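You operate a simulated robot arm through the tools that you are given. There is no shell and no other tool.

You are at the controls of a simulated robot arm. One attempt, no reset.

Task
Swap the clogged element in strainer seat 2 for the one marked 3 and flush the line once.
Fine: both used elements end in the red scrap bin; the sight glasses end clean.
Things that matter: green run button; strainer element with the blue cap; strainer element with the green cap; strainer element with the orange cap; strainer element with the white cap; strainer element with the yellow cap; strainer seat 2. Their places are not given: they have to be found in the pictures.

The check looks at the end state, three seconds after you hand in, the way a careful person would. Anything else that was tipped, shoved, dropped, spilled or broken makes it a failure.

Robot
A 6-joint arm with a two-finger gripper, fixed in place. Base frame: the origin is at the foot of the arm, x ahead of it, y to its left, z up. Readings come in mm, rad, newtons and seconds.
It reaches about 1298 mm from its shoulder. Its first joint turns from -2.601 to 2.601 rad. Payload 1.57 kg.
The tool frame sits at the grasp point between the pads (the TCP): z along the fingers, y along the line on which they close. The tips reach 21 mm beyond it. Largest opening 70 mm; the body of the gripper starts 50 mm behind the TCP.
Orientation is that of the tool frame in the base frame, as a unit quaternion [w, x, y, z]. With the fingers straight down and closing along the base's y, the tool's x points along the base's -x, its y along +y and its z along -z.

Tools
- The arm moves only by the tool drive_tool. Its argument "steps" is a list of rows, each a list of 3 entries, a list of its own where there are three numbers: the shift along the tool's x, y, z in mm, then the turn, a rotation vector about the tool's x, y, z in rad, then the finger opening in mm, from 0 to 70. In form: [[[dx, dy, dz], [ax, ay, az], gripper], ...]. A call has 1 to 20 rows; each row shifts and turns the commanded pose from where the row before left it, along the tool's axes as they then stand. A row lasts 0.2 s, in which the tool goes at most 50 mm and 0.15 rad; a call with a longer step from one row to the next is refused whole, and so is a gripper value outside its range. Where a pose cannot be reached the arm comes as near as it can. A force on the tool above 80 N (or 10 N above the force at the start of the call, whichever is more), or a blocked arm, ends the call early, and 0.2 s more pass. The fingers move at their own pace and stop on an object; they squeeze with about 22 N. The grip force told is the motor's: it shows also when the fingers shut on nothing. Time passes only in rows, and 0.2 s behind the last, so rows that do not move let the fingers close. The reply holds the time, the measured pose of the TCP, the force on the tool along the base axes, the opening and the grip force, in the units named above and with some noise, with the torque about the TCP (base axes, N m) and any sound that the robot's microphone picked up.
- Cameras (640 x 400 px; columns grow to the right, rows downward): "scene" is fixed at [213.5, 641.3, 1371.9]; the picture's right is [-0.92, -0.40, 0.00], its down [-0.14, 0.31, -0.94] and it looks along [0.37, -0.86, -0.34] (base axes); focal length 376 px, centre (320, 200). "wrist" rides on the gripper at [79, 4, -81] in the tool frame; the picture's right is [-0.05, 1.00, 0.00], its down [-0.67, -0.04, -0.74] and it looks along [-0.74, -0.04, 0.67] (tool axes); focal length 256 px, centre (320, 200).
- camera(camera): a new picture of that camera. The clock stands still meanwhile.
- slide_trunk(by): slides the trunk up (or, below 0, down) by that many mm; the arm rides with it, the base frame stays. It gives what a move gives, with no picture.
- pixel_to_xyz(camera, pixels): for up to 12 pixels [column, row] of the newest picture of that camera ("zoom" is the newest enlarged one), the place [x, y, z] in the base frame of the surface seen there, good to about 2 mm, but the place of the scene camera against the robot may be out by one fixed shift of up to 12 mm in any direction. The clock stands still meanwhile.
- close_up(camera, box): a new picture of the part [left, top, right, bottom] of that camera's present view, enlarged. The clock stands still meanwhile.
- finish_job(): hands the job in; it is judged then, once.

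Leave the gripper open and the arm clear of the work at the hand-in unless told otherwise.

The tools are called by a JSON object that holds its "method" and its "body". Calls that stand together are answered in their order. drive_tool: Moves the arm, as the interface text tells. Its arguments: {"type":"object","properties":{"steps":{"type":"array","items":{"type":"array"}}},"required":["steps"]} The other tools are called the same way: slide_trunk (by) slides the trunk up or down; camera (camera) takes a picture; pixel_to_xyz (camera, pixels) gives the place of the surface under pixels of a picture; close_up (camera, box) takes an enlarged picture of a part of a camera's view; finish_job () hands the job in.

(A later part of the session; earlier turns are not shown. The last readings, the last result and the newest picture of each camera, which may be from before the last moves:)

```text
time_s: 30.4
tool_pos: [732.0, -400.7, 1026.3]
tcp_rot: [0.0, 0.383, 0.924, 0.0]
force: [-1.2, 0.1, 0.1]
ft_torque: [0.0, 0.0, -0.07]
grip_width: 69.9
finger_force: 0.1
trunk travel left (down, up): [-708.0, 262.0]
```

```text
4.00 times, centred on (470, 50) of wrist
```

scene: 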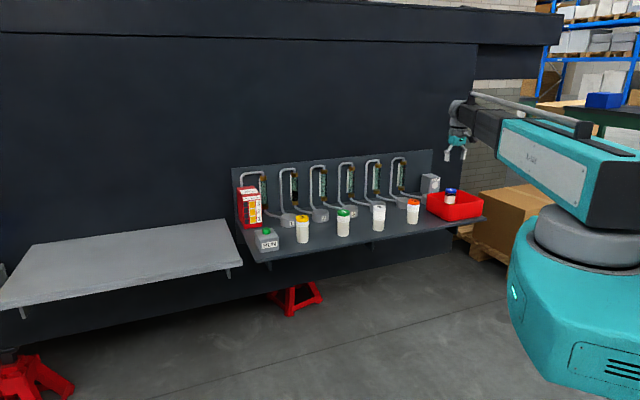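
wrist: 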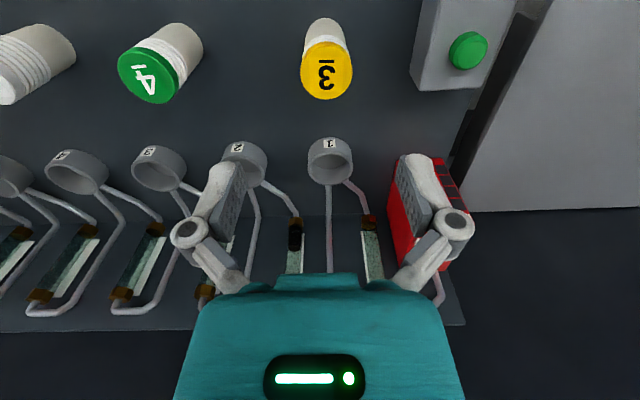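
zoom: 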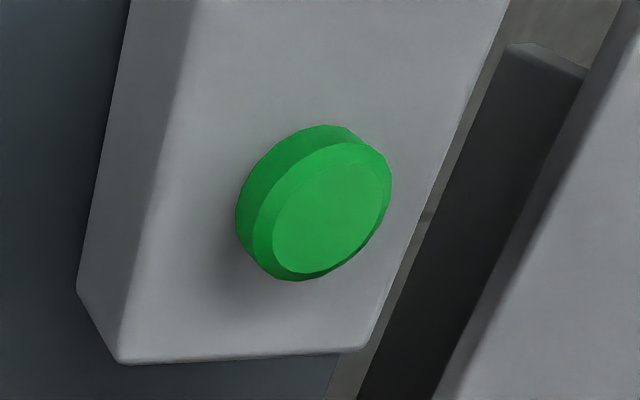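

Yellow's centre is ≈ (742, −402.7, 888.5). I shift (−8.5, 5.7) in tool axes and lower 100 mm.

{"method": "drive_tool", "body": {"steps": [[[-8.5, 5.7, 0], [0, 0, 0], 70], [[0, 0, 0], [0, 0, 0], 70]]}}

{"method": "slide_trunk", "body": {"by": -100}}

{"method": "camera", "body": {"camera": "wrist"}}

{"method": "camera", "body": {"camera": "scene"}}

```text
time_s: 31.0
tool_pos: [743.6, -403.0, 1026.7]
tcp_rot: [-0.001, 0.383, 0.924, 0.0]
force: [-0.1, 1.0, -0.1]
ft_torque: [0.02, -0.01, 0.02]
grip_width: 70.0
finger_force: 0.0
trunk travel left (down, up): [-708.0, 262.0]
```

```text
time_s: 32.3
tool_pos: [741.1, -403.8, 927.6]
tcp_rot: [0.0, 0.383, 0.924, 0.001]
force: [0.3, -0.5, 0.8]
ft_torque: [0.01, 0.0, 0.01]
grip_width: 70.0
finger_force: 0.0
trunk travel left (down, up): [-608.0, 362.0]
```

```text
taken
```

wrist: 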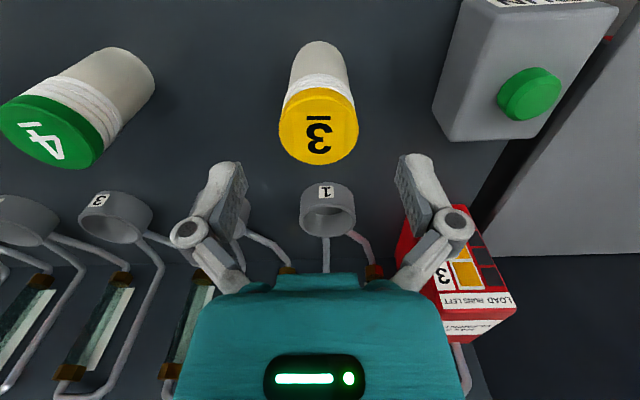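

```text
taken
```

scene: 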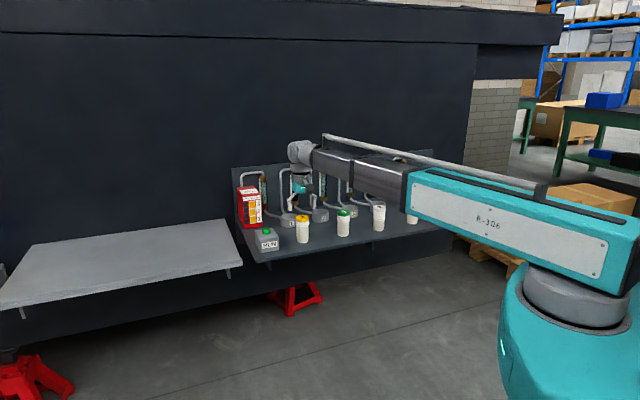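

Yellow (column 319) is centred between the open fingers; the RUN box is ~90 mm away along the row. I lower 60 mm to the grasp height.

{"method": "slide_trunk", "body": {"by": -60}}

{"method": "camera", "body": {"camera": "wrist"}}

```text
time_s: 33.3
tool_pos: [742.4, -403.9, 866.0]
tcp_rot: [0.0, 0.383, 0.924, 0.0]
force: [-0.4, -1.0, -0.4]
ft_torque: [-0.05, 0.0, -0.02]
grip_width: 69.8
finger_force: 0.1
trunk travel left (down, up): [-548.0, 422.0]
```

```text
taken
```

wrist: 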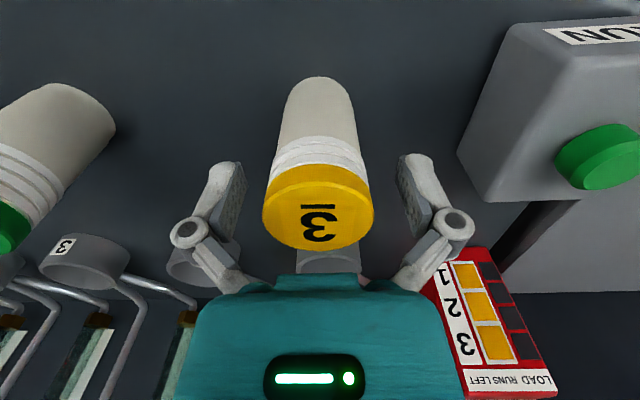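

Well centred (columns 265–374 between fingers at 230 and 410). I close on it.

{"method": "drive_tool", "body": {"steps": [[[0, 0, 0], [0, 0, 0], 50], [[0, 0, 0], [0, 0, 0], 40], [[0, 0, 0], [0, 0, 0], 30], [[0, 0, 0], [0, 0, 0], 30], [[0, 0, 0], [0, 0, 0], 30]]}}

{"method": "slide_trunk", "body": {"by": 20}}

{"method": "camera", "body": {"camera": "wrist"}}

```text
time_s: 34.5
tool_pos: [742.4, -402.1, 867.2]
tcp_rot: [0.0, 0.383, 0.924, 0.0]
force: [1.4, 0.6, 3.8]
ft_torque: [-0.06, -0.01, 0.01]
grip_width: 43.5
finger_force: 21.9
trunk travel left (down, up): [-548.0, 422.0]
```

```text
time_s: 35.2
tool_pos: [741.7, -402.7, 886.0]
tcp_rot: [0.0, 0.383, 0.924, 0.0]
force: [0.2, -0.3, -0.2]
ft_torque: [-0.03, 0.01, -0.01]
grip_width: 43.0
finger_force: 22.3
trunk travel left (down, up): [-568.0, 402.0]
```

```text
taken
```

wrist: 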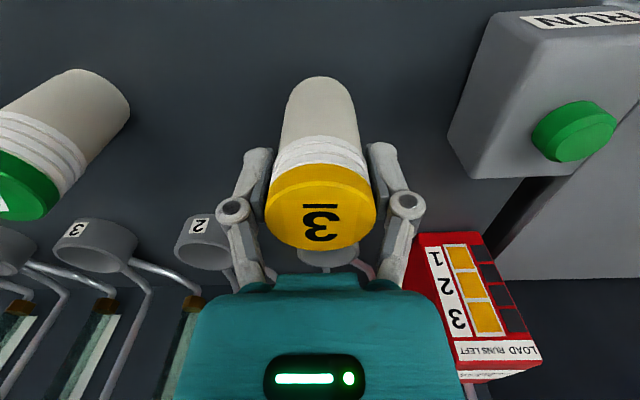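

Yellow is held (43 mm, 22 N). I raise 140 mm, then carry it to about 80 mm in front of seat 2 for a view into the empty seat.

{"method": "slide_trunk", "body": {"by": 140}}

{"method": "drive_tool", "body": {"steps": [[[-12.6, -21, 0], [0, 0, 0], 30], [[-12.6, -21, 0], [0, 0, 0], 30], [[-12.6, -21, 0], [0, 0, 0], 30], [[-12.6, -21, 0], [0, 0, 0], 30], [[-12.6, -21, 0], [0, 0, 0], 30], [[-12.6, -21, 0], [0, 0, 0], 30], [[0, 0, 0], [0, 0, 0], 30]]}}

{"method": "camera", "body": {"camera": "wrist"}}

{"method": "close_up", "body": {"camera": "wrist", "box": [240, 40, 480, 190]}}

```text
time_s: 36.9
tool_pos: [741.6, -402.9, 1026.7]
tcp_rot: [-0.001, 0.383, 0.924, 0.0]
force: [0.7, -0.3, -1.4]
ft_torque: [-0.02, 0.03, -0.02]
grip_width: 43.0
finger_force: 21.8
trunk travel left (down, up): [-708.0, 262.0]
```

```text
time_s: 38.5
tool_pos: [706.2, -547.0, 1025.6]
tcp_rot: [0.0, 0.383, 0.924, 0.0]
force: [0.9, 0.6, -1.1]
ft_torque: [0.02, -0.03, -0.01]
grip_width: 43.1
finger_force: 21.5
trunk travel left (down, up): [-708.0, 262.0]
```

```text
taken
```

wrist: 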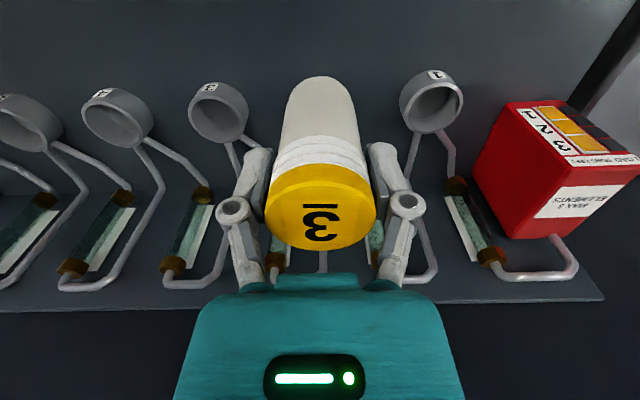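

```text
2.67 times, centred on (360, 115) of wrist
```

zoom: 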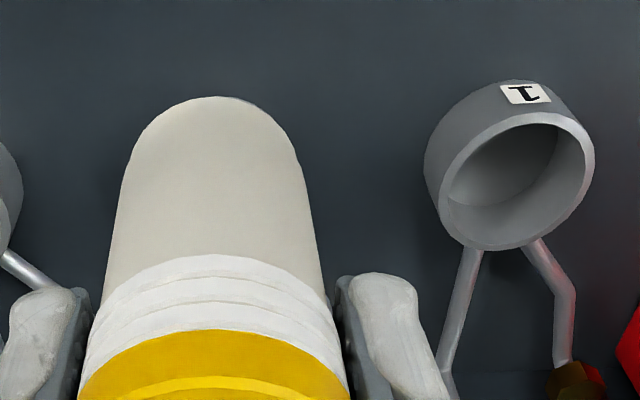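

The held element hides seat 2, so I measure seats 1 and 3 on either side (rims at wrist ~(432,102) and (218,112)) and take the midpoint as seat 2's centre.

{"method": "close_up", "body": {"camera": "wrist", "box": [368, 60, 496, 140]}}

```text
5.00 times, centred on (432, 100) of wrist
```

zoom: 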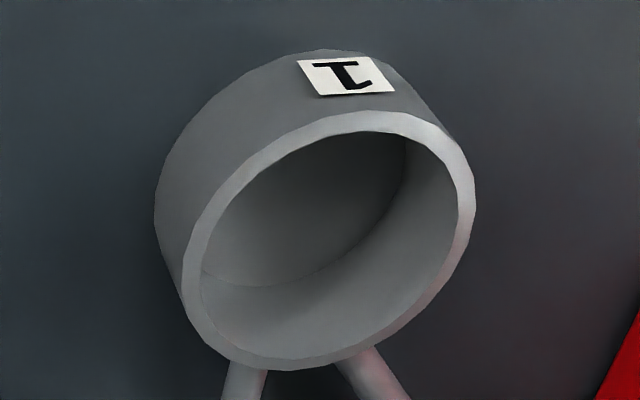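

I query eight points around seat 1's rim face.

{"method": "pixel_to_xyz", "body": {"camera": "zoom", "pixels": [[193, 265], [250, 167], [350, 122], [430, 140], [466, 200], [432, 288], [365, 342], [280, 362], [213, 330], [200, 225], [310, 134], [461, 240]]}}

{"method": "close_up", "body": {"camera": "wrist", "box": [154, 70, 282, 150]}}

```text
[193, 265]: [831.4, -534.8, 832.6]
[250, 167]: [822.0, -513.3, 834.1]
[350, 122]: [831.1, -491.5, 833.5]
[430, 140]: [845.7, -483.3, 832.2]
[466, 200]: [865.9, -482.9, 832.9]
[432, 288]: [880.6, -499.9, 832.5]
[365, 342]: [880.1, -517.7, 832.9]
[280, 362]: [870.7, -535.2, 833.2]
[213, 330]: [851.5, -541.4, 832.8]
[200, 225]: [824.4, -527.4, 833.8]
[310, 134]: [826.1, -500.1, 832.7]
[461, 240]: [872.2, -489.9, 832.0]
```

```text
5.00 times, centred on (218, 110) of wrist
```

zoom: 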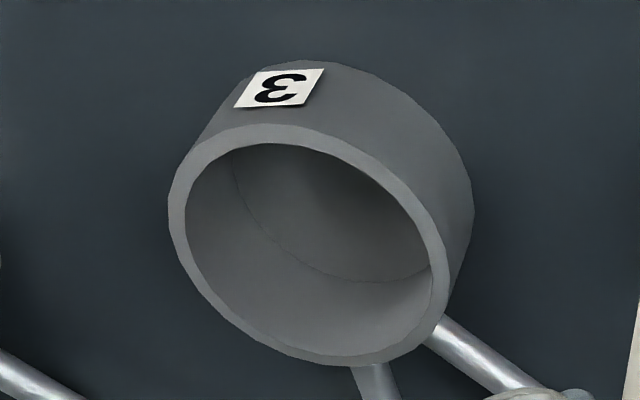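

Seat 1's centre fits to about (852, −512), mid-ring radius ≈30. Same for seat 3.

{"method": "pixel_to_xyz", "body": {"camera": "zoom", "pixels": [[178, 215], [200, 155], [268, 133], [340, 148], [400, 195], [436, 245], [440, 305], [400, 345], [330, 357], [250, 330], [195, 270], [182, 180]]}}

```text
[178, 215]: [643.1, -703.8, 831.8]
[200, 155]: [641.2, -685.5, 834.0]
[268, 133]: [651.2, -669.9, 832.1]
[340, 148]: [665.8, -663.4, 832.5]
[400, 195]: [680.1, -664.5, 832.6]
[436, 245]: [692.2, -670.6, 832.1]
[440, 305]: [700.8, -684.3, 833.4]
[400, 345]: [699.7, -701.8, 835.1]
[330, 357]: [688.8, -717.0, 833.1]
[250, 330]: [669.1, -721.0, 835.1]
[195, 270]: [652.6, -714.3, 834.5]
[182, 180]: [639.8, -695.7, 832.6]
```

Seat 3 fits to (671, −692); the midpoint (761.6, −602) agrees with where blue sat. I move inward 78 mm to stand above seat 2.

{"method": "drive_tool", "body": {"steps": [[[-19.5, 0.1, 0], [0, 0, 0], 30], [[-19.5, 0.1, 0], [0, 0, 0], 30], [[-19.5, 0.2, 0], [0, 0, 0], 30], [[-19.5, 0.2, 0], [0, 0, 0], 30], [[0, 0, 0], [0, 0, 0], 30], [[0, 0, 0], [0, 0, 0], 30]]}}

{"method": "slide_trunk", "body": {"by": -110}}

{"method": "camera", "body": {"camera": "wrist"}}

{"method": "close_up", "body": {"camera": "scene", "box": [266, 160, 346, 230]}}

```text
time_s: 39.9
tool_pos: [762.6, -601.2, 1027.0]
tcp_rot: [0.0, 0.383, 0.924, 0.0]
force: [-0.3, -0.3, -0.3]
ft_torque: [-0.02, 0.03, 0.02]
grip_width: 43.1
finger_force: 22.2
trunk travel left (down, up): [-708.0, 262.0]
```

```text
time_s: 41.3
tool_pos: [761.4, -601.4, 917.7]
tcp_rot: [0.0, 0.383, 0.924, 0.0]
force: [-0.3, 0.0, -0.7]
ft_torque: [0.01, -0.02, 0.02]
grip_width: 43.0
finger_force: 22.7
trunk travel left (down, up): [-598.0, 372.0]
```

```text
taken
```

wrist: 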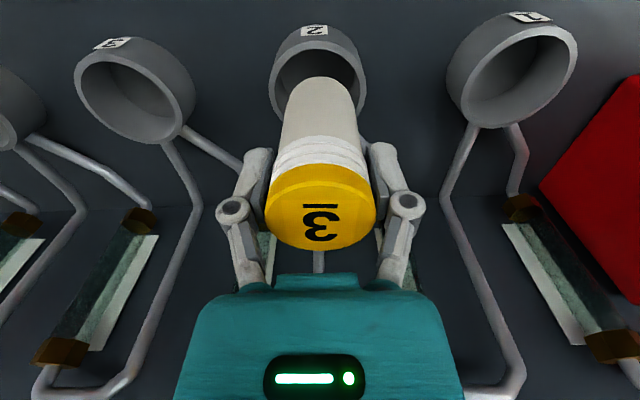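

```text
5.71 times, centred on (306, 195) of scene
```

zoom: 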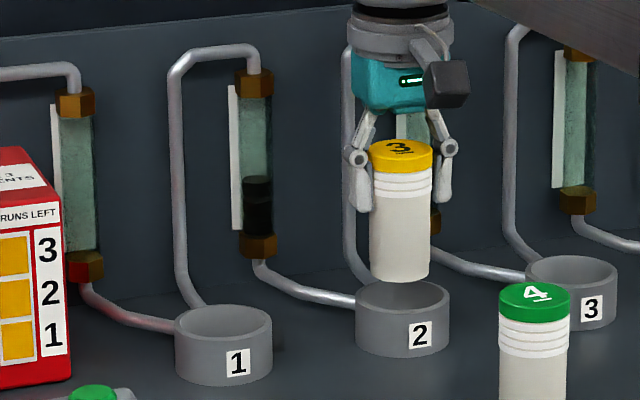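

Yellow hangs right above seat 2 (scene zoom column 400 vs seat centre 402), bottom ≈17 mm above the rim. I lower 25 mm and check the force.

{"method": "slide_trunk", "body": {"by": -25}}

{"method": "slide_trunk", "body": {"by": -18}}

{"method": "camera", "body": {"camera": "wrist"}}

```text
time_s: 42.0
tool_pos: [761.9, -602.5, 891.6]
tcp_rot: [0.0, 0.384, 0.924, 0.0]
force: [0.2, 0.1, -1.3]
ft_torque: [0.01, -0.01, 0.0]
grip_width: 42.7
finger_force: 22.1
trunk travel left (down, up): [-573.0, 397.0]
```

```text
time_s: 42.6
tool_pos: [761.3, -601.8, 873.9]
tcp_rot: [0.0, 0.383, 0.924, 0.0]
force: [0.8, -0.4, -0.5]
ft_torque: [0.01, -0.02, -0.03]
grip_width: 43.2
finger_force: 21.6
trunk travel left (down, up): [-555.0, 415.0]
```

```text
taken
```

wrist: 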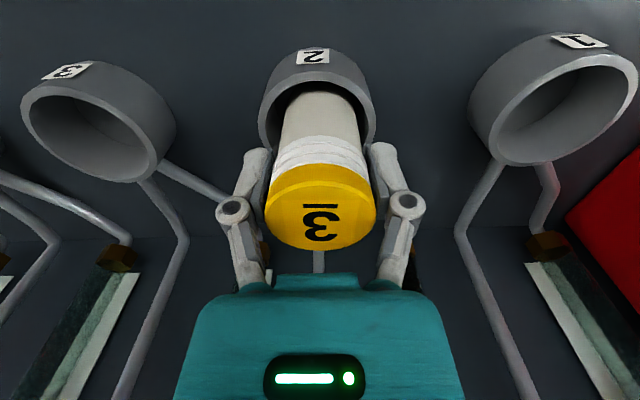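

No contact so far and yellow is inside the ring. I lower the last millimetres in small steps.

{"method": "slide_trunk", "body": {"by": -5}}

{"method": "slide_trunk", "body": {"by": -2}}

```text
time_s: 43.2
tool_pos: [763.2, -601.2, 868.6]
tcp_rot: [0.0, 0.384, 0.923, 0.0]
force: [-0.5, 0.3, -0.7]
ft_torque: [0.01, 0.03, -0.02]
grip_width: 43.0
finger_force: 21.7
trunk travel left (down, up): [-550.0, 420.0]
```

```text
time_s: 43.7
tool_pos: [761.9, -600.4, 867.4]
tcp_rot: [0.0, 0.384, 0.924, 0.0]
force: [0.4, -0.6, 2.6]
ft_torque: [-0.02, 0.0, 0.01]
grip_width: 43.3
finger_force: 22.0
trunk travel left (down, up): [-548.0, 422.0]
```

Light contact at the same trunk height as the original grasp: yellow is seated. I open the fingers gently.

{"method": "drive_tool", "body": {"steps": [[[0, 0, 0], [0, 0, 0], 46], [[0, 0, 0], [0, 0, 0], 54], [[0, 0, 0], [0, 0, 0], 64], [[0, 0, 0], [0, 0, 0], 70], [[0, 0, 0], [0, 0, 0], 70]]}}

{"method": "slide_trunk", "body": {"by": 160}}

{"method": "camera", "body": {"camera": "wrist"}}

{"method": "close_up", "body": {"camera": "scene", "box": [230, 140, 390, 265]}}

```text
time_s: 44.9
tool_pos: [761.9, -600.5, 867.2]
tcp_rot: [0.0, 0.383, 0.924, 0.0]
force: [0.8, 0.9, 0.1]
ft_torque: [0.06, -0.02, 0.01]
grip_width: 70.1
finger_force: 0.1
trunk travel left (down, up): [-548.0, 422.0]
```

```text
time_s: 46.7
tool_pos: [761.3, -600.6, 1026.2]
tcp_rot: [0.001, 0.383, 0.924, 0.0]
force: [0.3, -0.2, -0.2]
ft_torque: [-0.04, -0.05, 0.01]
grip_width: 70.2
finger_force: 0.1
trunk travel left (down, up): [-708.0, 262.0]
```

```text
taken
```

wrist: 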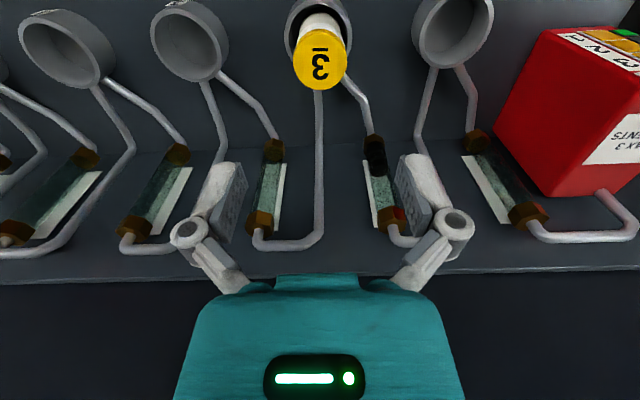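

```text
3.20 times, centred on (310, 202) of scene
```

zoom: 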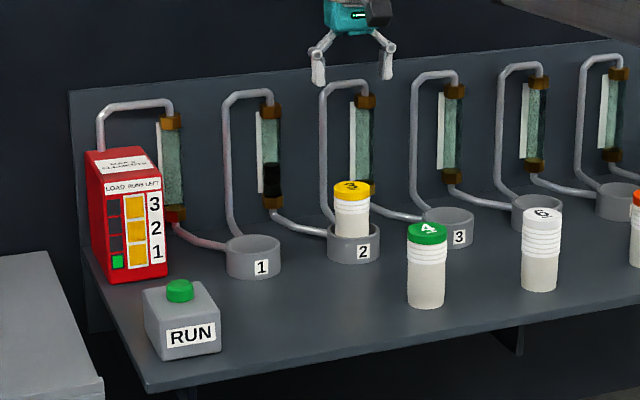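

Yellow is seated and the LOAD lamp shows 1. Before pressing RUN I count the grit lumps and yellow's rings.

{"method": "close_up", "body": {"camera": "scene", "box": [282, 165, 330, 207]}}

{"method": "close_up", "body": {"camera": "scene", "box": [300, 180, 340, 215]}}

{"method": "close_up", "body": {"camera": "scene", "box": [232, 185, 280, 225]}}

```text
9.52 times, centred on (306, 186) of scene
```

zoom: 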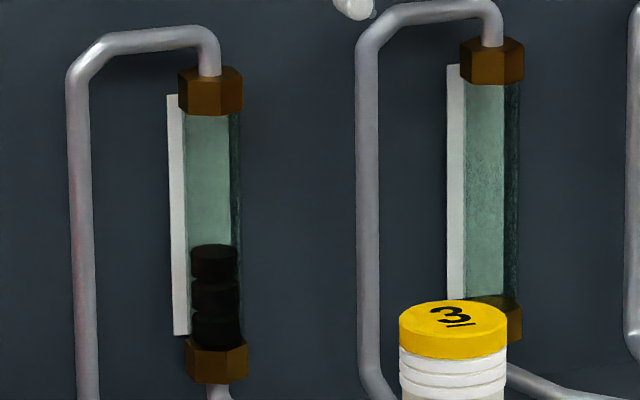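

```text
11.43 times, centred on (320, 198) of scene
```

zoom: 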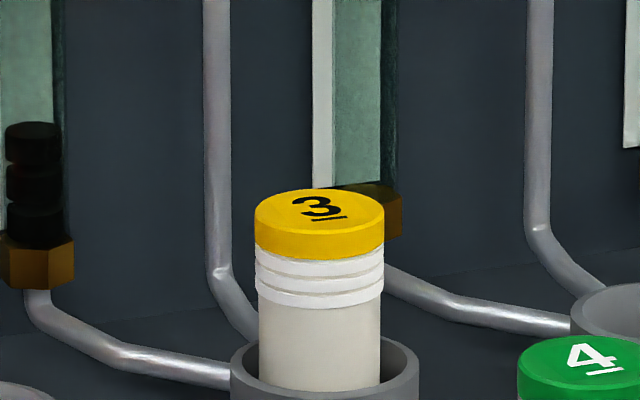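

```text
10.00 times, centred on (256, 205) of scene
```

zoom: 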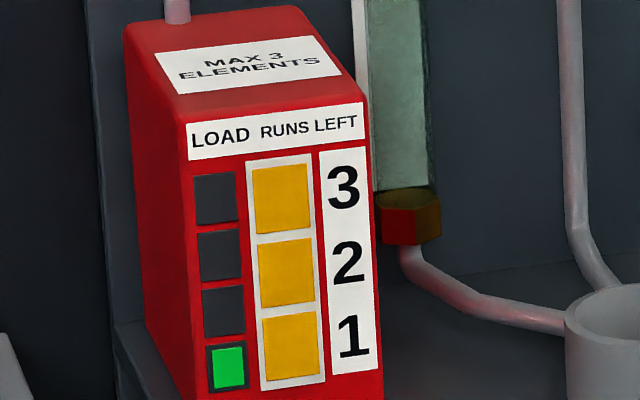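

Three lumps in the glass, three white rings on yellow, three runs left — consistent. Now I move level to above the RUN button near (833, −312), closing the fingers on the way so the tips can press.

{"method": "drive_tool", "body": {"steps": [[[7.5, 12, 0], [0, 0, 0], 70], [[15.5, 25.4, 0], [0, 0, 0], 60], [[15.5, 25.4, 0], [0, 0, 0], 50], [[15.5, 25.4, 0], [0, 0, 0], 40], [[15.5, 25.4, 0], [0, 0, 0], 30], [[15.5, 25.4, 0], [0, 0, 0], 20], [[15.5, 25.4, 0], [0, 0, 0], 10], [[15.5, 25.4, 0], [0, 0, 0], 0], [[15.5, 25.4, 0], [0, 0, 0], 0], [[15.5, 25.4, 0], [0, 0, 0], 0], [[7.5, 13, 0], [0, 0, 0], 0], [[0, 0, 0], [0, 0, 0], 0], [[0, 0, 0], [0, 0, 0], 0]]}}

{"method": "camera", "body": {"camera": "wrist"}}

{"method": "close_up", "body": {"camera": "wrist", "box": [240, 0, 400, 100]}}

{"method": "camera", "body": {"camera": "scene"}}

```text
time_s: 49.5
tool_pos: [831.9, -312.2, 1026.4]
tcp_rot: [0.001, 0.383, 0.924, 0.001]
force: [0.5, -0.2, 0.1]
ft_torque: [0.0, -0.01, -0.04]
grip_width: 0.0
finger_force: 22.1
trunk travel left (down, up): [-708.0, 262.0]
```

```text
taken
```

wrist: 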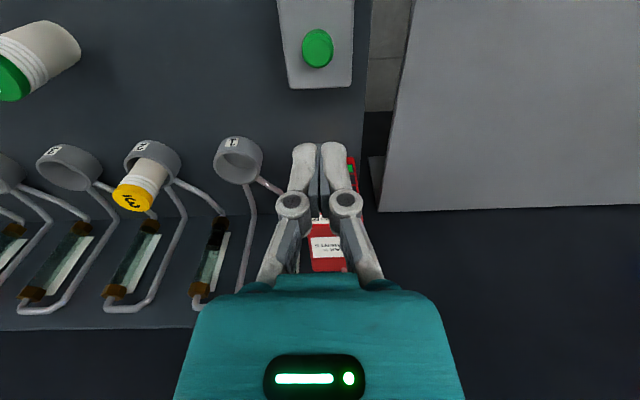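

```text
4.00 times, centred on (320, 50) of wrist
```

zoom: 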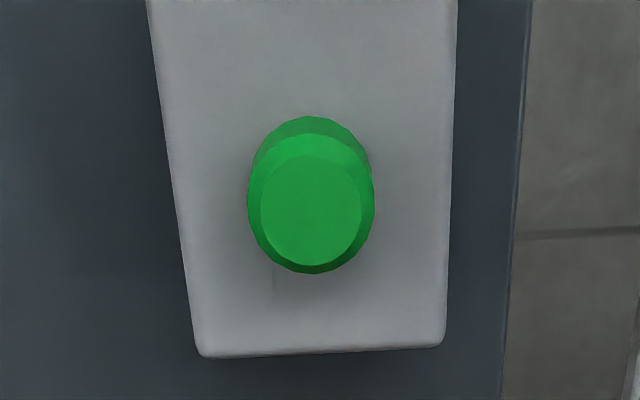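

```text
taken
```

scene: 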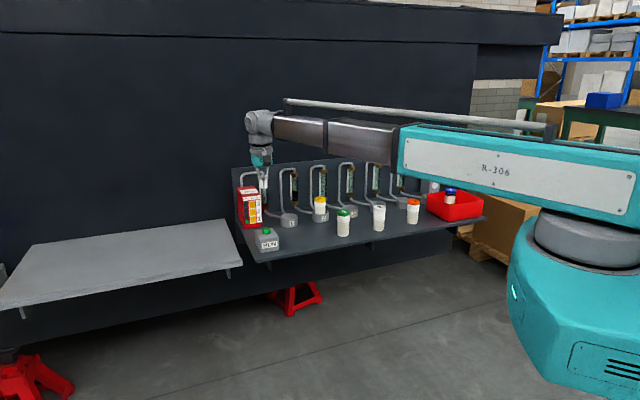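

The button's top face shows at zoom (311, 209), spanning columns 260–361. I measure its centre and edges.

{"method": "pixel_to_xyz", "body": {"camera": "zoom", "pixels": [[311, 209], [264, 209], [357, 209], [311, 160], [311, 260], [311, 320], [210, 200], [420, 200]]}}

{"method": "pixel_to_xyz", "body": {"camera": "wrist", "pixels": [[327, 245], [350, 168], [470, 100], [385, 205], [400, 120]]}}

```text
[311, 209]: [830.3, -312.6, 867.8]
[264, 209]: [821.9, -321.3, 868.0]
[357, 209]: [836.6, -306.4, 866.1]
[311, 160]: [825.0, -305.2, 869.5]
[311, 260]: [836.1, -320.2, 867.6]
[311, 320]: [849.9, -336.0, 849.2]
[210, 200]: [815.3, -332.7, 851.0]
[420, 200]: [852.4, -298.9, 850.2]
```

```text
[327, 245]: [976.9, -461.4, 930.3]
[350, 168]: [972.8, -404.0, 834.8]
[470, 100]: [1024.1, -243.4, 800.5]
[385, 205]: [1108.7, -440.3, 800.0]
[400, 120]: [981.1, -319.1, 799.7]
```

Button centre ≈ (830, −313), top z≈867.5. I trim the position by (0.8, −1.9) and lower 125 mm so the tips stand ≈12 mm above it.

{"method": "drive_tool", "body": {"steps": [[[0.8, -1.9, 0], [0, 0, 0], 0], [[0, 0, 0], [0, 0, 0], 0]]}}

{"method": "slide_trunk", "body": {"by": -125}}

{"method": "camera", "body": {"camera": "wrist"}}

{"method": "close_up", "body": {"camera": "scene", "box": [230, 190, 310, 260]}}

```text
time_s: 50.1
tool_pos: [831.5, -313.3, 1028.1]
tcp_rot: [0.0, 0.383, 0.924, 0.0]
force: [0.4, 0.4, 0.4]
ft_torque: [-0.03, -0.03, 0.01]
grip_width: 0.1
finger_force: 21.8
trunk travel left (down, up): [-708.0, 262.0]
```

```text
time_s: 51.7
tool_pos: [829.3, -314.4, 900.7]
tcp_rot: [0.0, 0.383, 0.924, 0.0]
force: [0.2, 0.6, -1.0]
ft_torque: [0.02, -0.01, -0.03]
grip_width: 0.0
finger_force: 21.8
trunk travel left (down, up): [-583.0, 387.0]
```

```text
taken
```

wrist: 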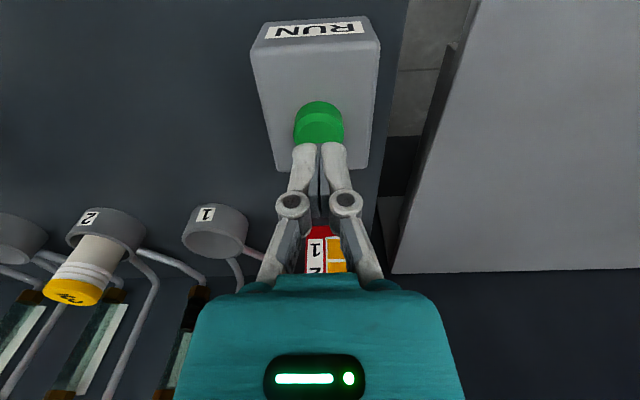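

```text
5.71 times, centred on (270, 225) of scene
```

zoom: 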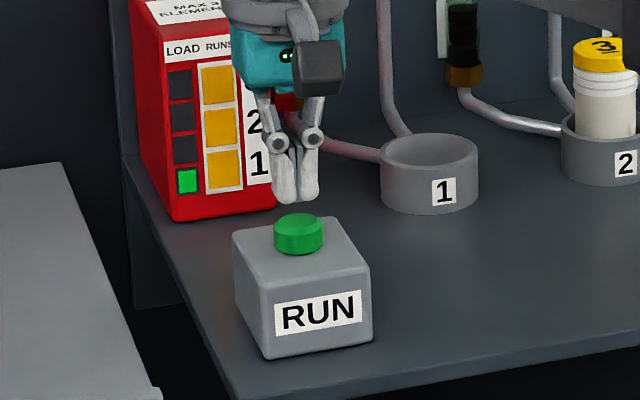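

The closed tips stand right over the button. I lower 10 mm, then press in small steps listening for a click.

{"method": "slide_trunk", "body": {"by": -10}}

{"method": "slide_trunk", "body": {"by": -3}}

```text
time_s: 52.2
tool_pos: [831.3, -312.9, 892.0]
tcp_rot: [0.0, 0.383, 0.924, 0.001]
force: [0.3, 0.4, 0.5]
ft_torque: [0.03, 0.0, 0.0]
grip_width: 0.0
finger_force: 21.5
trunk travel left (down, up): [-573.0, 397.0]
```

```text
time_s: 52.8
tool_pos: [830.2, -313.3, 888.7]
tcp_rot: [0.0, 0.383, 0.924, 0.0]
force: [0.5, 0.6, -0.7]
ft_torque: [-0.01, 0.0, -0.03]
grip_width: 0.2
finger_force: 21.5
trunk travel left (down, up): [-570.0, 400.0]
```

Tips are just at the button top with no load yet. I press on by 2 mm steps.

{"method": "slide_trunk", "body": {"by": -2}}

```text
time_s: 53.3
tool_pos: [829.1, -312.4, 886.5]
tcp_rot: [0.0, 0.384, 0.923, 0.0]
force: [0.7, 0.2, 0.7]
ft_torque: [-0.02, -0.05, -0.04]
grip_width: 0.0
finger_force: 21.7
trunk travel left (down, up): [-568.0, 402.0]
```

Still almost no force (0.7 N). Another 2 mm.

{"method": "slide_trunk", "body": {"by": -2}}

```text
time_s: 53.8
tool_pos: [832.5, -314.0, 884.4]
tcp_rot: [0.0, 0.383, 0.924, 0.0]
force: [-0.4, -0.9, 1.5]
ft_torque: [-0.02, -0.04, 0.01]
grip_width: 0.1
finger_force: 22.4
trunk travel left (down, up): [-566.0, 404.0]
```

Force begins to rise (1.5 N). Another 2 mm.

{"method": "slide_trunk", "body": {"by": -2}}

{"method": "close_up", "body": {"camera": "scene", "box": [230, 190, 310, 260]}}

```text
time_s: 54.3
tool_pos: [830.9, -312.8, 882.2]
tcp_rot: [0.0, 0.384, 0.923, 0.0]
force: [2.0, -0.4, 3.9]
ft_torque: [-0.02, 0.0, 0.02]
grip_width: 0.0
finger_force: 21.9
trunk travel left (down, up): [-564.0, 406.0]
```

```text
5.71 times, centred on (270, 225) of scene
```

zoom: 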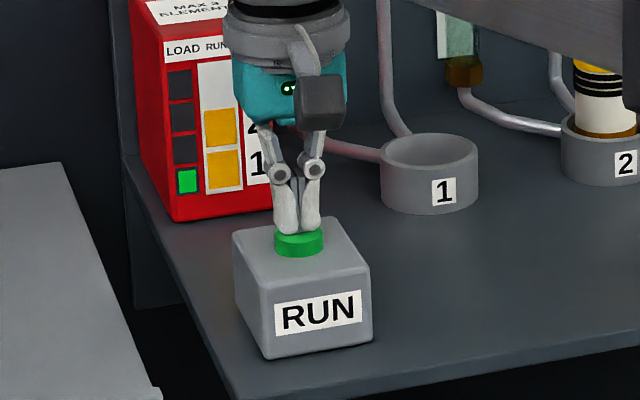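

The run triggered: RUNS LEFT dropped by one, the glass is clear and the yellow element now has black rings. I raise straight up off the button, without pressing again.

{"method": "slide_trunk", "body": {"by": 145}}

{"method": "camera", "body": {"camera": "scene"}}

{"method": "close_up", "body": {"camera": "scene", "box": [230, 140, 390, 265]}}

{"method": "close_up", "body": {"camera": "scene", "box": [330, 140, 490, 240]}}

{"method": "close_up", "body": {"camera": "scene", "box": [300, 180, 340, 215]}}

```text
time_s: 56.0
tool_pos: [831.5, -313.5, 1028.1]
tcp_rot: [0.0, 0.383, 0.924, 0.0]
force: [0.2, -0.5, 0.5]
ft_torque: [0.01, -0.02, 0.01]
grip_width: 0.0
finger_force: 21.6
trunk travel left (down, up): [-709.0, 261.0]
```

```text
taken
```

scene: 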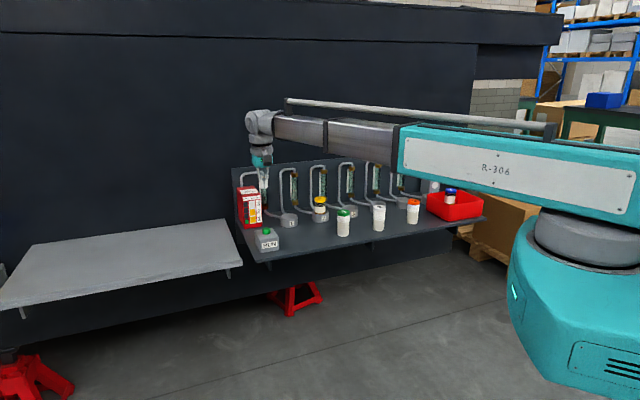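

```text
3.20 times, centred on (310, 202) of scene
```

zoom: 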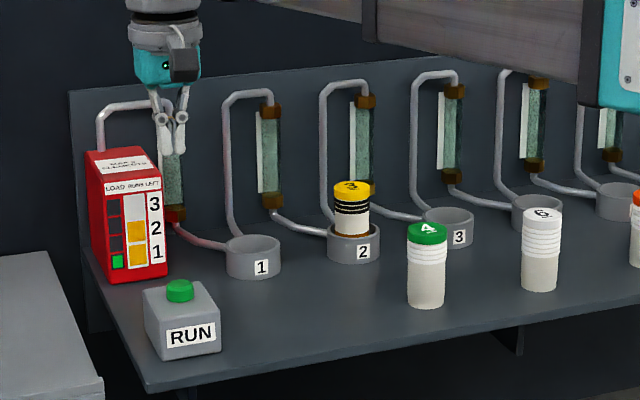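

```text
4.00 times, centred on (410, 190) of scene
```

zoom: 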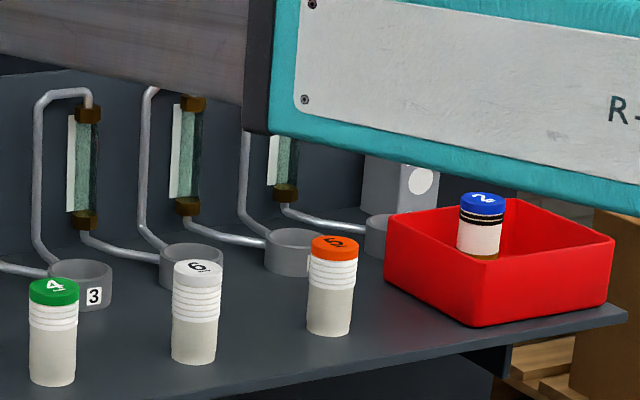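

```text
11.43 times, centred on (320, 198) of scene
```

zoom: 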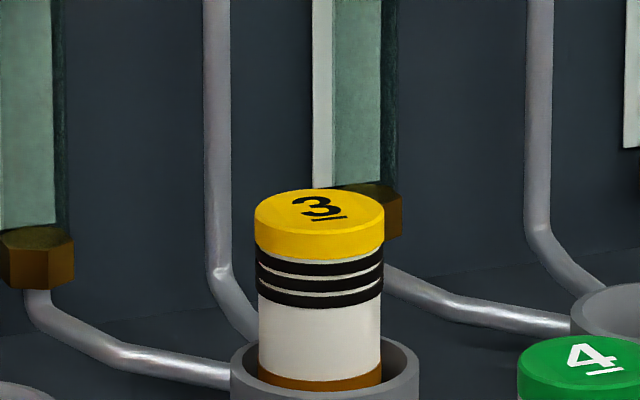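

All glasses are clear, the GRIT disc is still white, RUNS LEFT reads 2, and yellow is now loaded with three black rings — so it is the second used element for the bin. I go back above seat 2, opening the fingers on the way.

{"method": "drive_tool", "body": {"steps": [[[-7.8, -12.7, 0], [0, 0, 0], 0], [[-15.6, -25.3, 0], [0, 0, 0], 10], [[-15.6, -25.3, 0], [0, 0, 0], 20], [[-15.6, -25.3, 0], [0, 0, 0], 30], [[-15.6, -25.3, 0], [0, 0, 0], 45], [[-15.6, -25.3, 0], [0, 0, 0], 60], [[-15.6, -25.3, 0], [0, 0, 0], 70], [[-15.6, -25.3, 0], [0, 0, 0], 70], [[-15.6, -25.3, 0], [0, 0, 0], 70], [[-15.6, -25.3, 0], [0, 0, 0], 70], [[-7.8, -12.7, 0], [0, 0, 0], 70], [[0, 0, 0], [0, 0, 0], 70], [[0, 0, 0], [0, 0, 0], 70]]}}

{"method": "camera", "body": {"camera": "wrist"}}

{"method": "close_up", "body": {"camera": "wrist", "box": [240, 0, 400, 100]}}

```text
time_s: 58.8
tool_pos: [762.0, -603.4, 1027.5]
tcp_rot: [0.001, 0.384, 0.923, 0.0]
force: [-0.1, 0.2, 0.1]
ft_torque: [0.03, 0.0, 0.0]
grip_width: 69.8
finger_force: 0.1
trunk travel left (down, up): [-709.0, 261.0]
```

```text
taken
```

wrist: 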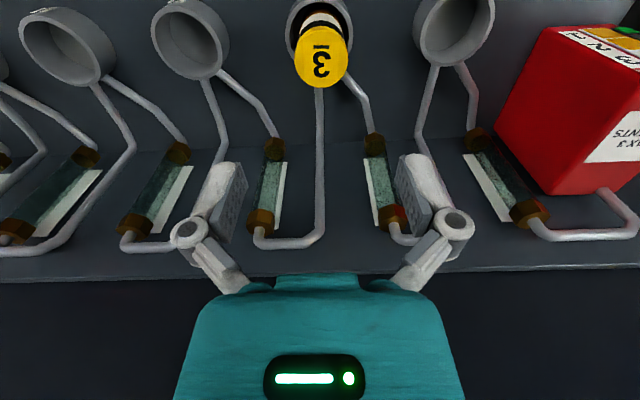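

```text
4.00 times, centred on (320, 50) of wrist
```

zoom: 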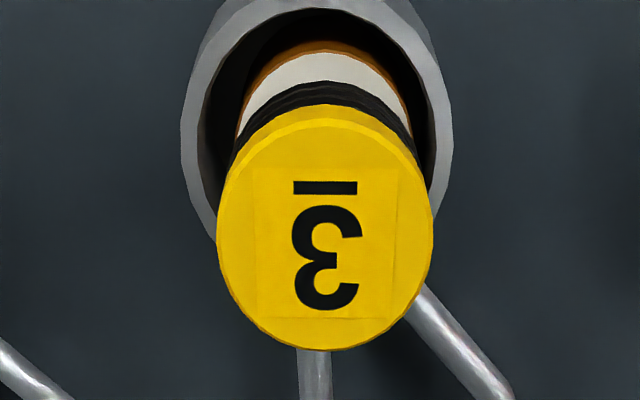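

The cap ellipse spans zoom columns 217–434, rows ~120–350, centre (325, 233). I verify its place.

{"method": "pixel_to_xyz", "body": {"camera": "zoom", "pixels": [[325, 233], [222, 233], [430, 233], [325, 125], [325, 345]]}}

```text
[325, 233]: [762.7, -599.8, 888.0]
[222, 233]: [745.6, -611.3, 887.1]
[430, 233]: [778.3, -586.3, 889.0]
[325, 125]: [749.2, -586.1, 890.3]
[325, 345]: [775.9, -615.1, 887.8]
```

Yellow's centre is ≈ (762, −600). I trim by about 1 mm each way and lower 100 mm.

{"method": "drive_tool", "body": {"steps": [[[1.2, 1.2, 0], [0, 0, 0], 70], [[0, 0, 0], [0, 0, 0], 70]]}}

{"method": "slide_trunk", "body": {"by": -100}}

{"method": "camera", "body": {"camera": "wrist"}}

```text
time_s: 59.4
tool_pos: [762.3, -601.2, 1026.8]
tcp_rot: [0.0, 0.384, 0.924, 0.0]
force: [-0.3, 0.1, 0.7]
ft_torque: [0.01, 0.0, 0.01]
grip_width: 69.6
finger_force: 0.1
trunk travel left (down, up): [-709.0, 261.0]
```

```text
time_s: 60.8
tool_pos: [762.6, -600.3, 927.0]
tcp_rot: [0.0, 0.383, 0.924, 0.0]
force: [0.7, 0.2, -0.4]
ft_torque: [0.06, 0.01, 0.0]
grip_width: 70.0
finger_force: 0.1
trunk travel left (down, up): [-609.0, 361.0]
```

```text
taken
```

wrist: 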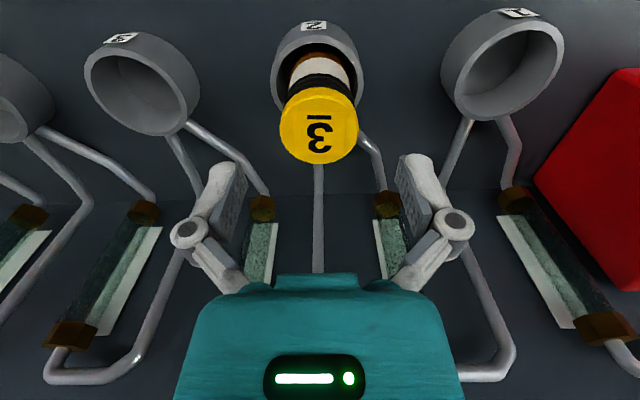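

Centred (column 319). I lower 60 mm to the grasp height and close.

{"method": "slide_trunk", "body": {"by": -60}}

{"method": "drive_tool", "body": {"steps": [[[0, 0, 0], [0, 0, 0], 70], [[0, 0, 0], [0, 0, 0], 50], [[0, 0, 0], [0, 0, 0], 40], [[0, 0, 0], [0, 0, 0], 30], [[0, 0, 0], [0, 0, 0], 30], [[0, 0, 0], [0, 0, 0], 30]]}}

{"method": "camera", "body": {"camera": "wrist"}}

```text
time_s: 61.8
tool_pos: [763.5, -601.1, 868.2]
tcp_rot: [0.0, 0.383, 0.924, 0.0]
force: [-0.3, -0.1, 0.6]
ft_torque: [-0.02, 0.0, 0.02]
grip_width: 70.0
finger_force: 0.0
trunk travel left (down, up): [-549.0, 421.0]
```

```text
time_s: 63.2
tool_pos: [762.3, -601.9, 867.9]
tcp_rot: [0.0, 0.383, 0.924, 0.0]
force: [0.1, -0.8, 2.4]
ft_torque: [-0.04, 0.01, -0.01]
grip_width: 43.4
finger_force: 21.9
trunk travel left (down, up): [-549.0, 421.0]
```

```text
taken
```

wrist: 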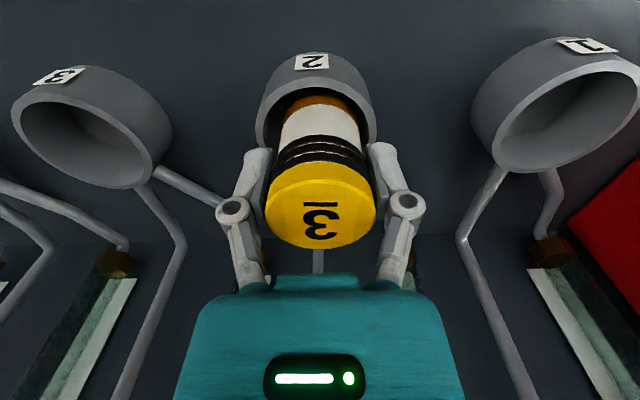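

Gripped at 43.4 mm. I lift 15 mm, check, then raise to travel height.

{"method": "slide_trunk", "body": {"by": 15}}

{"method": "slide_trunk", "body": {"by": 145}}

{"method": "camera", "body": {"camera": "scene"}}

```text
time_s: 63.8
tool_pos: [762.9, -600.8, 883.0]
tcp_rot: [0.0, 0.383, 0.924, 0.0]
force: [0.2, 0.2, -1.4]
ft_torque: [-0.03, -0.05, -0.02]
grip_width: 43.4
finger_force: 21.7
trunk travel left (down, up): [-564.0, 406.0]
```

```text
time_s: 65.5
tool_pos: [762.2, -600.4, 1027.9]
tcp_rot: [0.0, 0.383, 0.924, 0.0]
force: [0.2, 0.2, -1.2]
ft_torque: [-0.01, -0.02, 0.0]
grip_width: 42.9
finger_force: 21.6
trunk travel left (down, up): [-709.0, 261.0]
```

```text
taken
```

scene: 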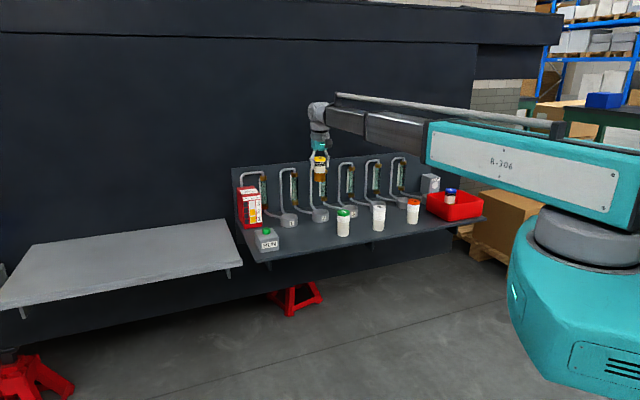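

Yellow is clear of the seat. I carry it level to about 60 mm in front of its bin spot, (224, −810).

{"method": "drive_tool", "body": {"steps": [[[5.9, -13.6, 0], [0, 0, 0], 30], [[11.8, -27.2, 0], [0, 0, 0], 30], [[11.8, -27.2, 0], [0, 0, 0], 30], [[11.8, -27.2, 0], [0, 0, 0], 30], [[11.8, -27.2, 0], [0, 0, 0], 30], [[11.8, -27.2, 0], [0, 0, 0], 30], [[11.8, -27.2, 0], [0, 0, 0], 30], [[11.8, -27.2, 0], [0, 0, 0], 30], [[11.8, -27.2, 0], [0, 0, 0], 30], [[11.8, -27.2, 0], [0, 0, 0], 30], [[11.8, -27.2, 0], [0, 0, 0], 30], [[11.8, -27.2, 0], [0, 0, 0], 30], [[11.8, -27.2, 0], [0, 0, 0], 30], [[11.8, -27.2, 0], [0, 0, 0], 30], [[11.8, -27.2, 0], [0, 0, 0], 30], [[11.8, -27.2, 0], [0, 0, 0], 30], [[11.8, -27.2, 0], [0, 0, 0], 30], [[11.8, -27.2, 0], [0, 0, 0], 30], [[11.8, -27.2, 0], [0, 0, 0], 30], [[11.8, -27.2, 0], [0, 0, 0], 30]]}}

{"method": "camera", "body": {"camera": "wrist"}}

{"method": "camera", "body": {"camera": "scene"}}

```text
time_s: 69.7
tool_pos: [225.3, -811.4, 1027.1]
tcp_rot: [0.0, 0.382, 0.924, -0.001]
force: [-0.4, 0.8, -0.5]
ft_torque: [-0.01, 0.0, -0.02]
grip_width: 43.1
finger_force: 22.3
trunk travel left (down, up): [-709.0, 261.0]
```

```text
taken
```

wrist: 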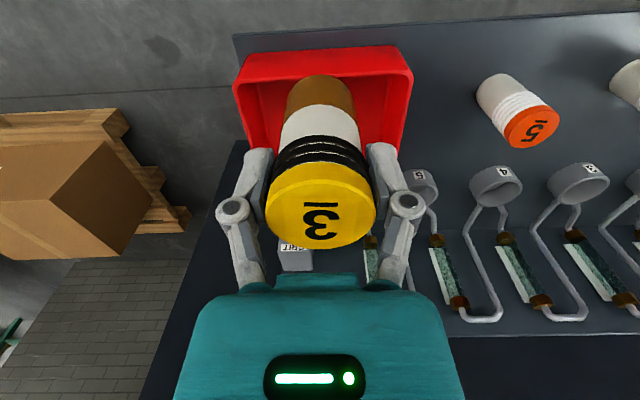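

```text
taken
```

scene: 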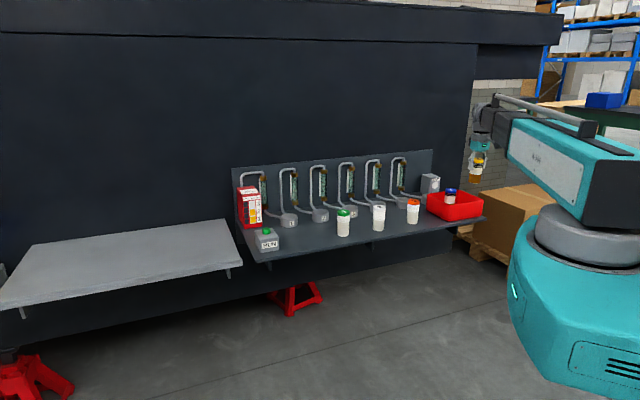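

The bin is ahead, with blue hidden behind yellow. I recheck the bin's front rim (wrist ≈ (240, 86) and (408, 78)).

{"method": "pixel_to_xyz", "body": {"camera": "wrist", "pixels": [[240, 85], [408, 77], [275, 80], [370, 73], [275, 90], [370, 84], [270, 100], [372, 95]]}}

{"method": "close_up", "body": {"camera": "wrist", "box": [220, 30, 428, 160]}}

```text
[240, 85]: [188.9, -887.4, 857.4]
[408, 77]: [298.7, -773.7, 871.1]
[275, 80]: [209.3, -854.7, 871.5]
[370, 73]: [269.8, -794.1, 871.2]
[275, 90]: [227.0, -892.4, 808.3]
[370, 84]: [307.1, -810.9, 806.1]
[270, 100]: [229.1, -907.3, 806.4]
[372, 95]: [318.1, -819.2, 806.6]
```

```text
3.08 times, centred on (324, 95) of wrist
```

zoom: 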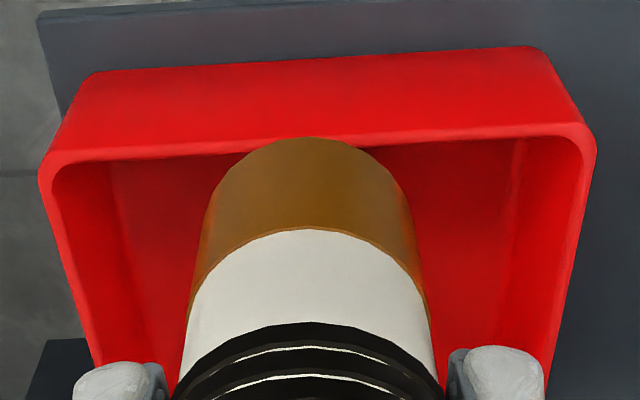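

The bin is unmoved (front rim at n≈752). I move inward 58 mm to (266.6, −852).

{"method": "drive_tool", "body": {"steps": [[[-14.5, 0.2, 0], [0, 0, 0], 30], [[-14.5, 0.2, 0], [0, 0, 0], 30], [[-14.5, 0.2, 0], [0, 0, 0], 30], [[-14.5, 0.1, 0], [0, 0, 0], 30], [[0, 0, 0], [0, 0, 0], 30], [[0, 0, 0], [0, 0, 0], 30]]}}

{"method": "slide_trunk", "body": {"by": -50}}

{"method": "camera", "body": {"camera": "wrist"}}

{"method": "close_up", "body": {"camera": "scene", "box": [415, 150, 495, 220]}}

```text
time_s: 71.1
tool_pos: [265.6, -853.0, 1027.4]
tcp_rot: [0.0, 0.383, 0.924, 0.0]
force: [0.9, -0.1, -1.0]
ft_torque: [0.02, -0.04, -0.01]
grip_width: 43.1
finger_force: 21.6
trunk travel left (down, up): [-709.0, 261.0]
```

```text
time_s: 72.0
tool_pos: [265.2, -854.5, 978.4]
tcp_rot: [-0.001, 0.383, 0.924, -0.001]
force: [0.6, -0.6, -1.6]
ft_torque: [0.0, 0.02, -0.01]
grip_width: 43.4
finger_force: 22.1
trunk travel left (down, up): [-659.0, 311.0]
```

```text
taken
```

wrist: 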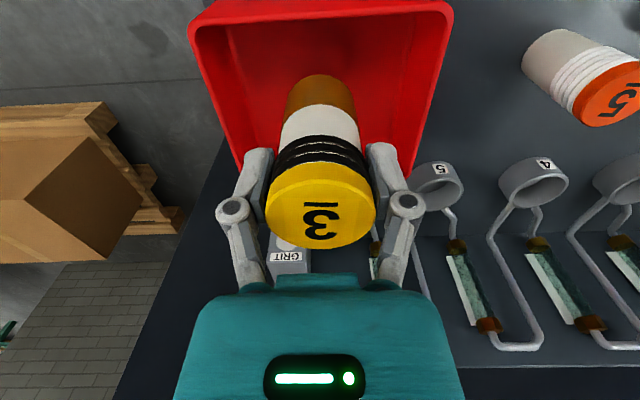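

```text
5.71 times, centred on (455, 185) of scene
```

zoom: 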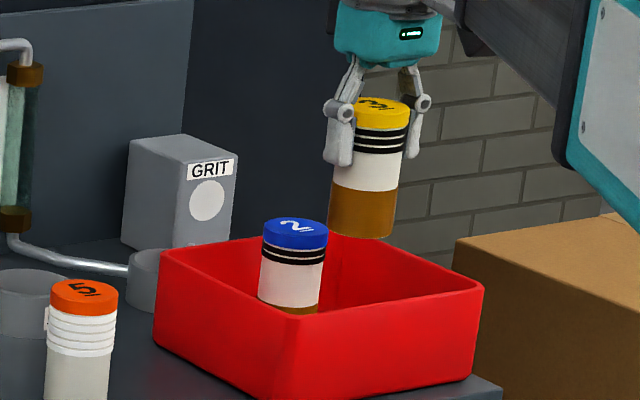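

Yellow is over the front half of the bin with blue behind it, gap as planned. I lower 92 mm.

{"method": "slide_trunk", "body": {"by": -92}}

{"method": "camera", "body": {"camera": "wrist"}}

{"method": "close_up", "body": {"camera": "scene", "box": [415, 150, 495, 220]}}

```text
time_s: 73.3
tool_pos: [266.6, -853.2, 886.5]
tcp_rot: [0.0, 0.383, 0.924, -0.001]
force: [-0.6, 0.0, -1.5]
ft_torque: [-0.01, 0.03, 0.02]
grip_width: 42.9
finger_force: 21.7
trunk travel left (down, up): [-567.0, 403.0]
```

```text
taken
```

wrist: 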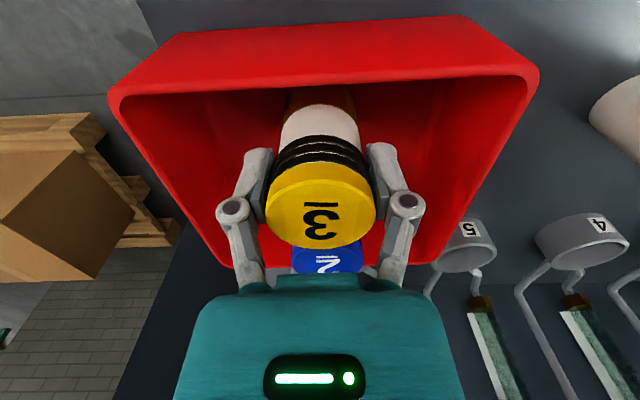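

```text
5.71 times, centred on (455, 185) of scene
```

zoom: 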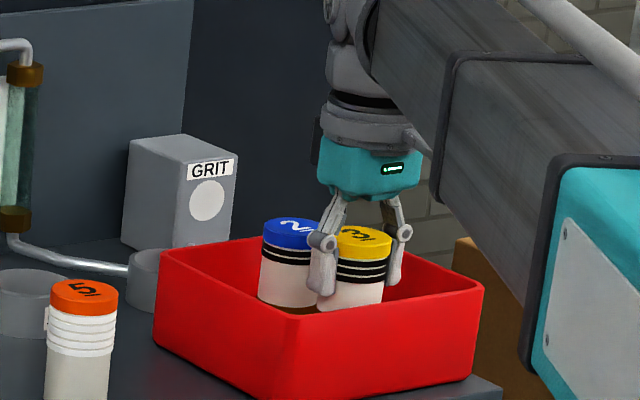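

Both sit side by side without touching. I lower the remaining ~14 mm in steps.

{"method": "slide_trunk", "body": {"by": -8}}

{"method": "slide_trunk", "body": {"by": -4}}

{"method": "slide_trunk", "body": {"by": -2}}

```text
time_s: 73.9
tool_pos: [265.4, -853.0, 879.1]
tcp_rot: [0.0, 0.384, 0.923, 0.0]
force: [0.3, -1.0, -0.8]
ft_torque: [-0.01, 0.0, 0.02]
grip_width: 43.0
finger_force: 22.0
trunk travel left (down, up): [-559.0, 411.0]
```

```text
time_s: 74.4
tool_pos: [266.2, -852.5, 872.8]
tcp_rot: [0.0, 0.384, 0.923, 0.001]
force: [-0.2, 0.5, 2.5]
ft_torque: [-0.02, 0.03, 0.02]
grip_width: 43.1
finger_force: 22.2
trunk travel left (down, up): [-555.0, 415.0]
```

```text
time_s: 74.9
tool_pos: [264.6, -853.5, 873.7]
tcp_rot: [0.0, 0.384, 0.923, -0.002]
force: [0.7, -4.3, 16.7]
ft_torque: [-0.15, -0.07, 0.04]
grip_width: 43.0
finger_force: 22.5
trunk travel left (down, up): [-553.0, 417.0]
```

Contact (16.7 N): yellow is on the floor. I relieve 1 mm of pressure and open the fingers.

{"method": "slide_trunk", "body": {"by": 1}}

{"method": "drive_tool", "body": {"steps": [[[0, 0, 0], [0, 0, 0], 45], [[0, 0, 0], [0, 0, 0], 50], [[0, 0, 0], [0, 0, 0], 58], [[0, 0, 0], [0, 0, 0], 66], [[0, 0, 0], [0, 0, 0], 66]]}}

{"method": "camera", "body": {"camera": "wrist"}}

```text
time_s: 75.4
tool_pos: [265.3, -852.4, 874.1]
tcp_rot: [-0.001, 0.384, 0.923, 0.0]
force: [0.3, -1.6, 5.9]
ft_torque: [-0.08, -0.02, 0.01]
grip_width: 43.0
finger_force: 21.8
trunk travel left (down, up): [-554.0, 416.0]
```

```text
time_s: 76.6
tool_pos: [266.6, -853.1, 872.5]
tcp_rot: [0.0, 0.383, 0.924, 0.0]
force: [0.5, -0.3, 0.4]
ft_torque: [0.0, -0.02, 0.01]
grip_width: 65.9
finger_force: 0.1
trunk travel left (down, up): [-554.0, 416.0]
```

```text
taken
```

wrist: 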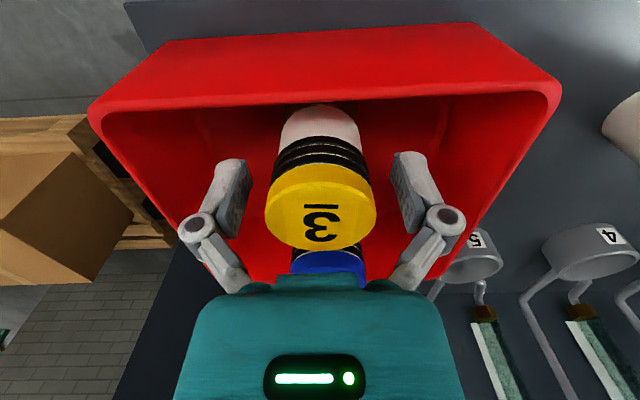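

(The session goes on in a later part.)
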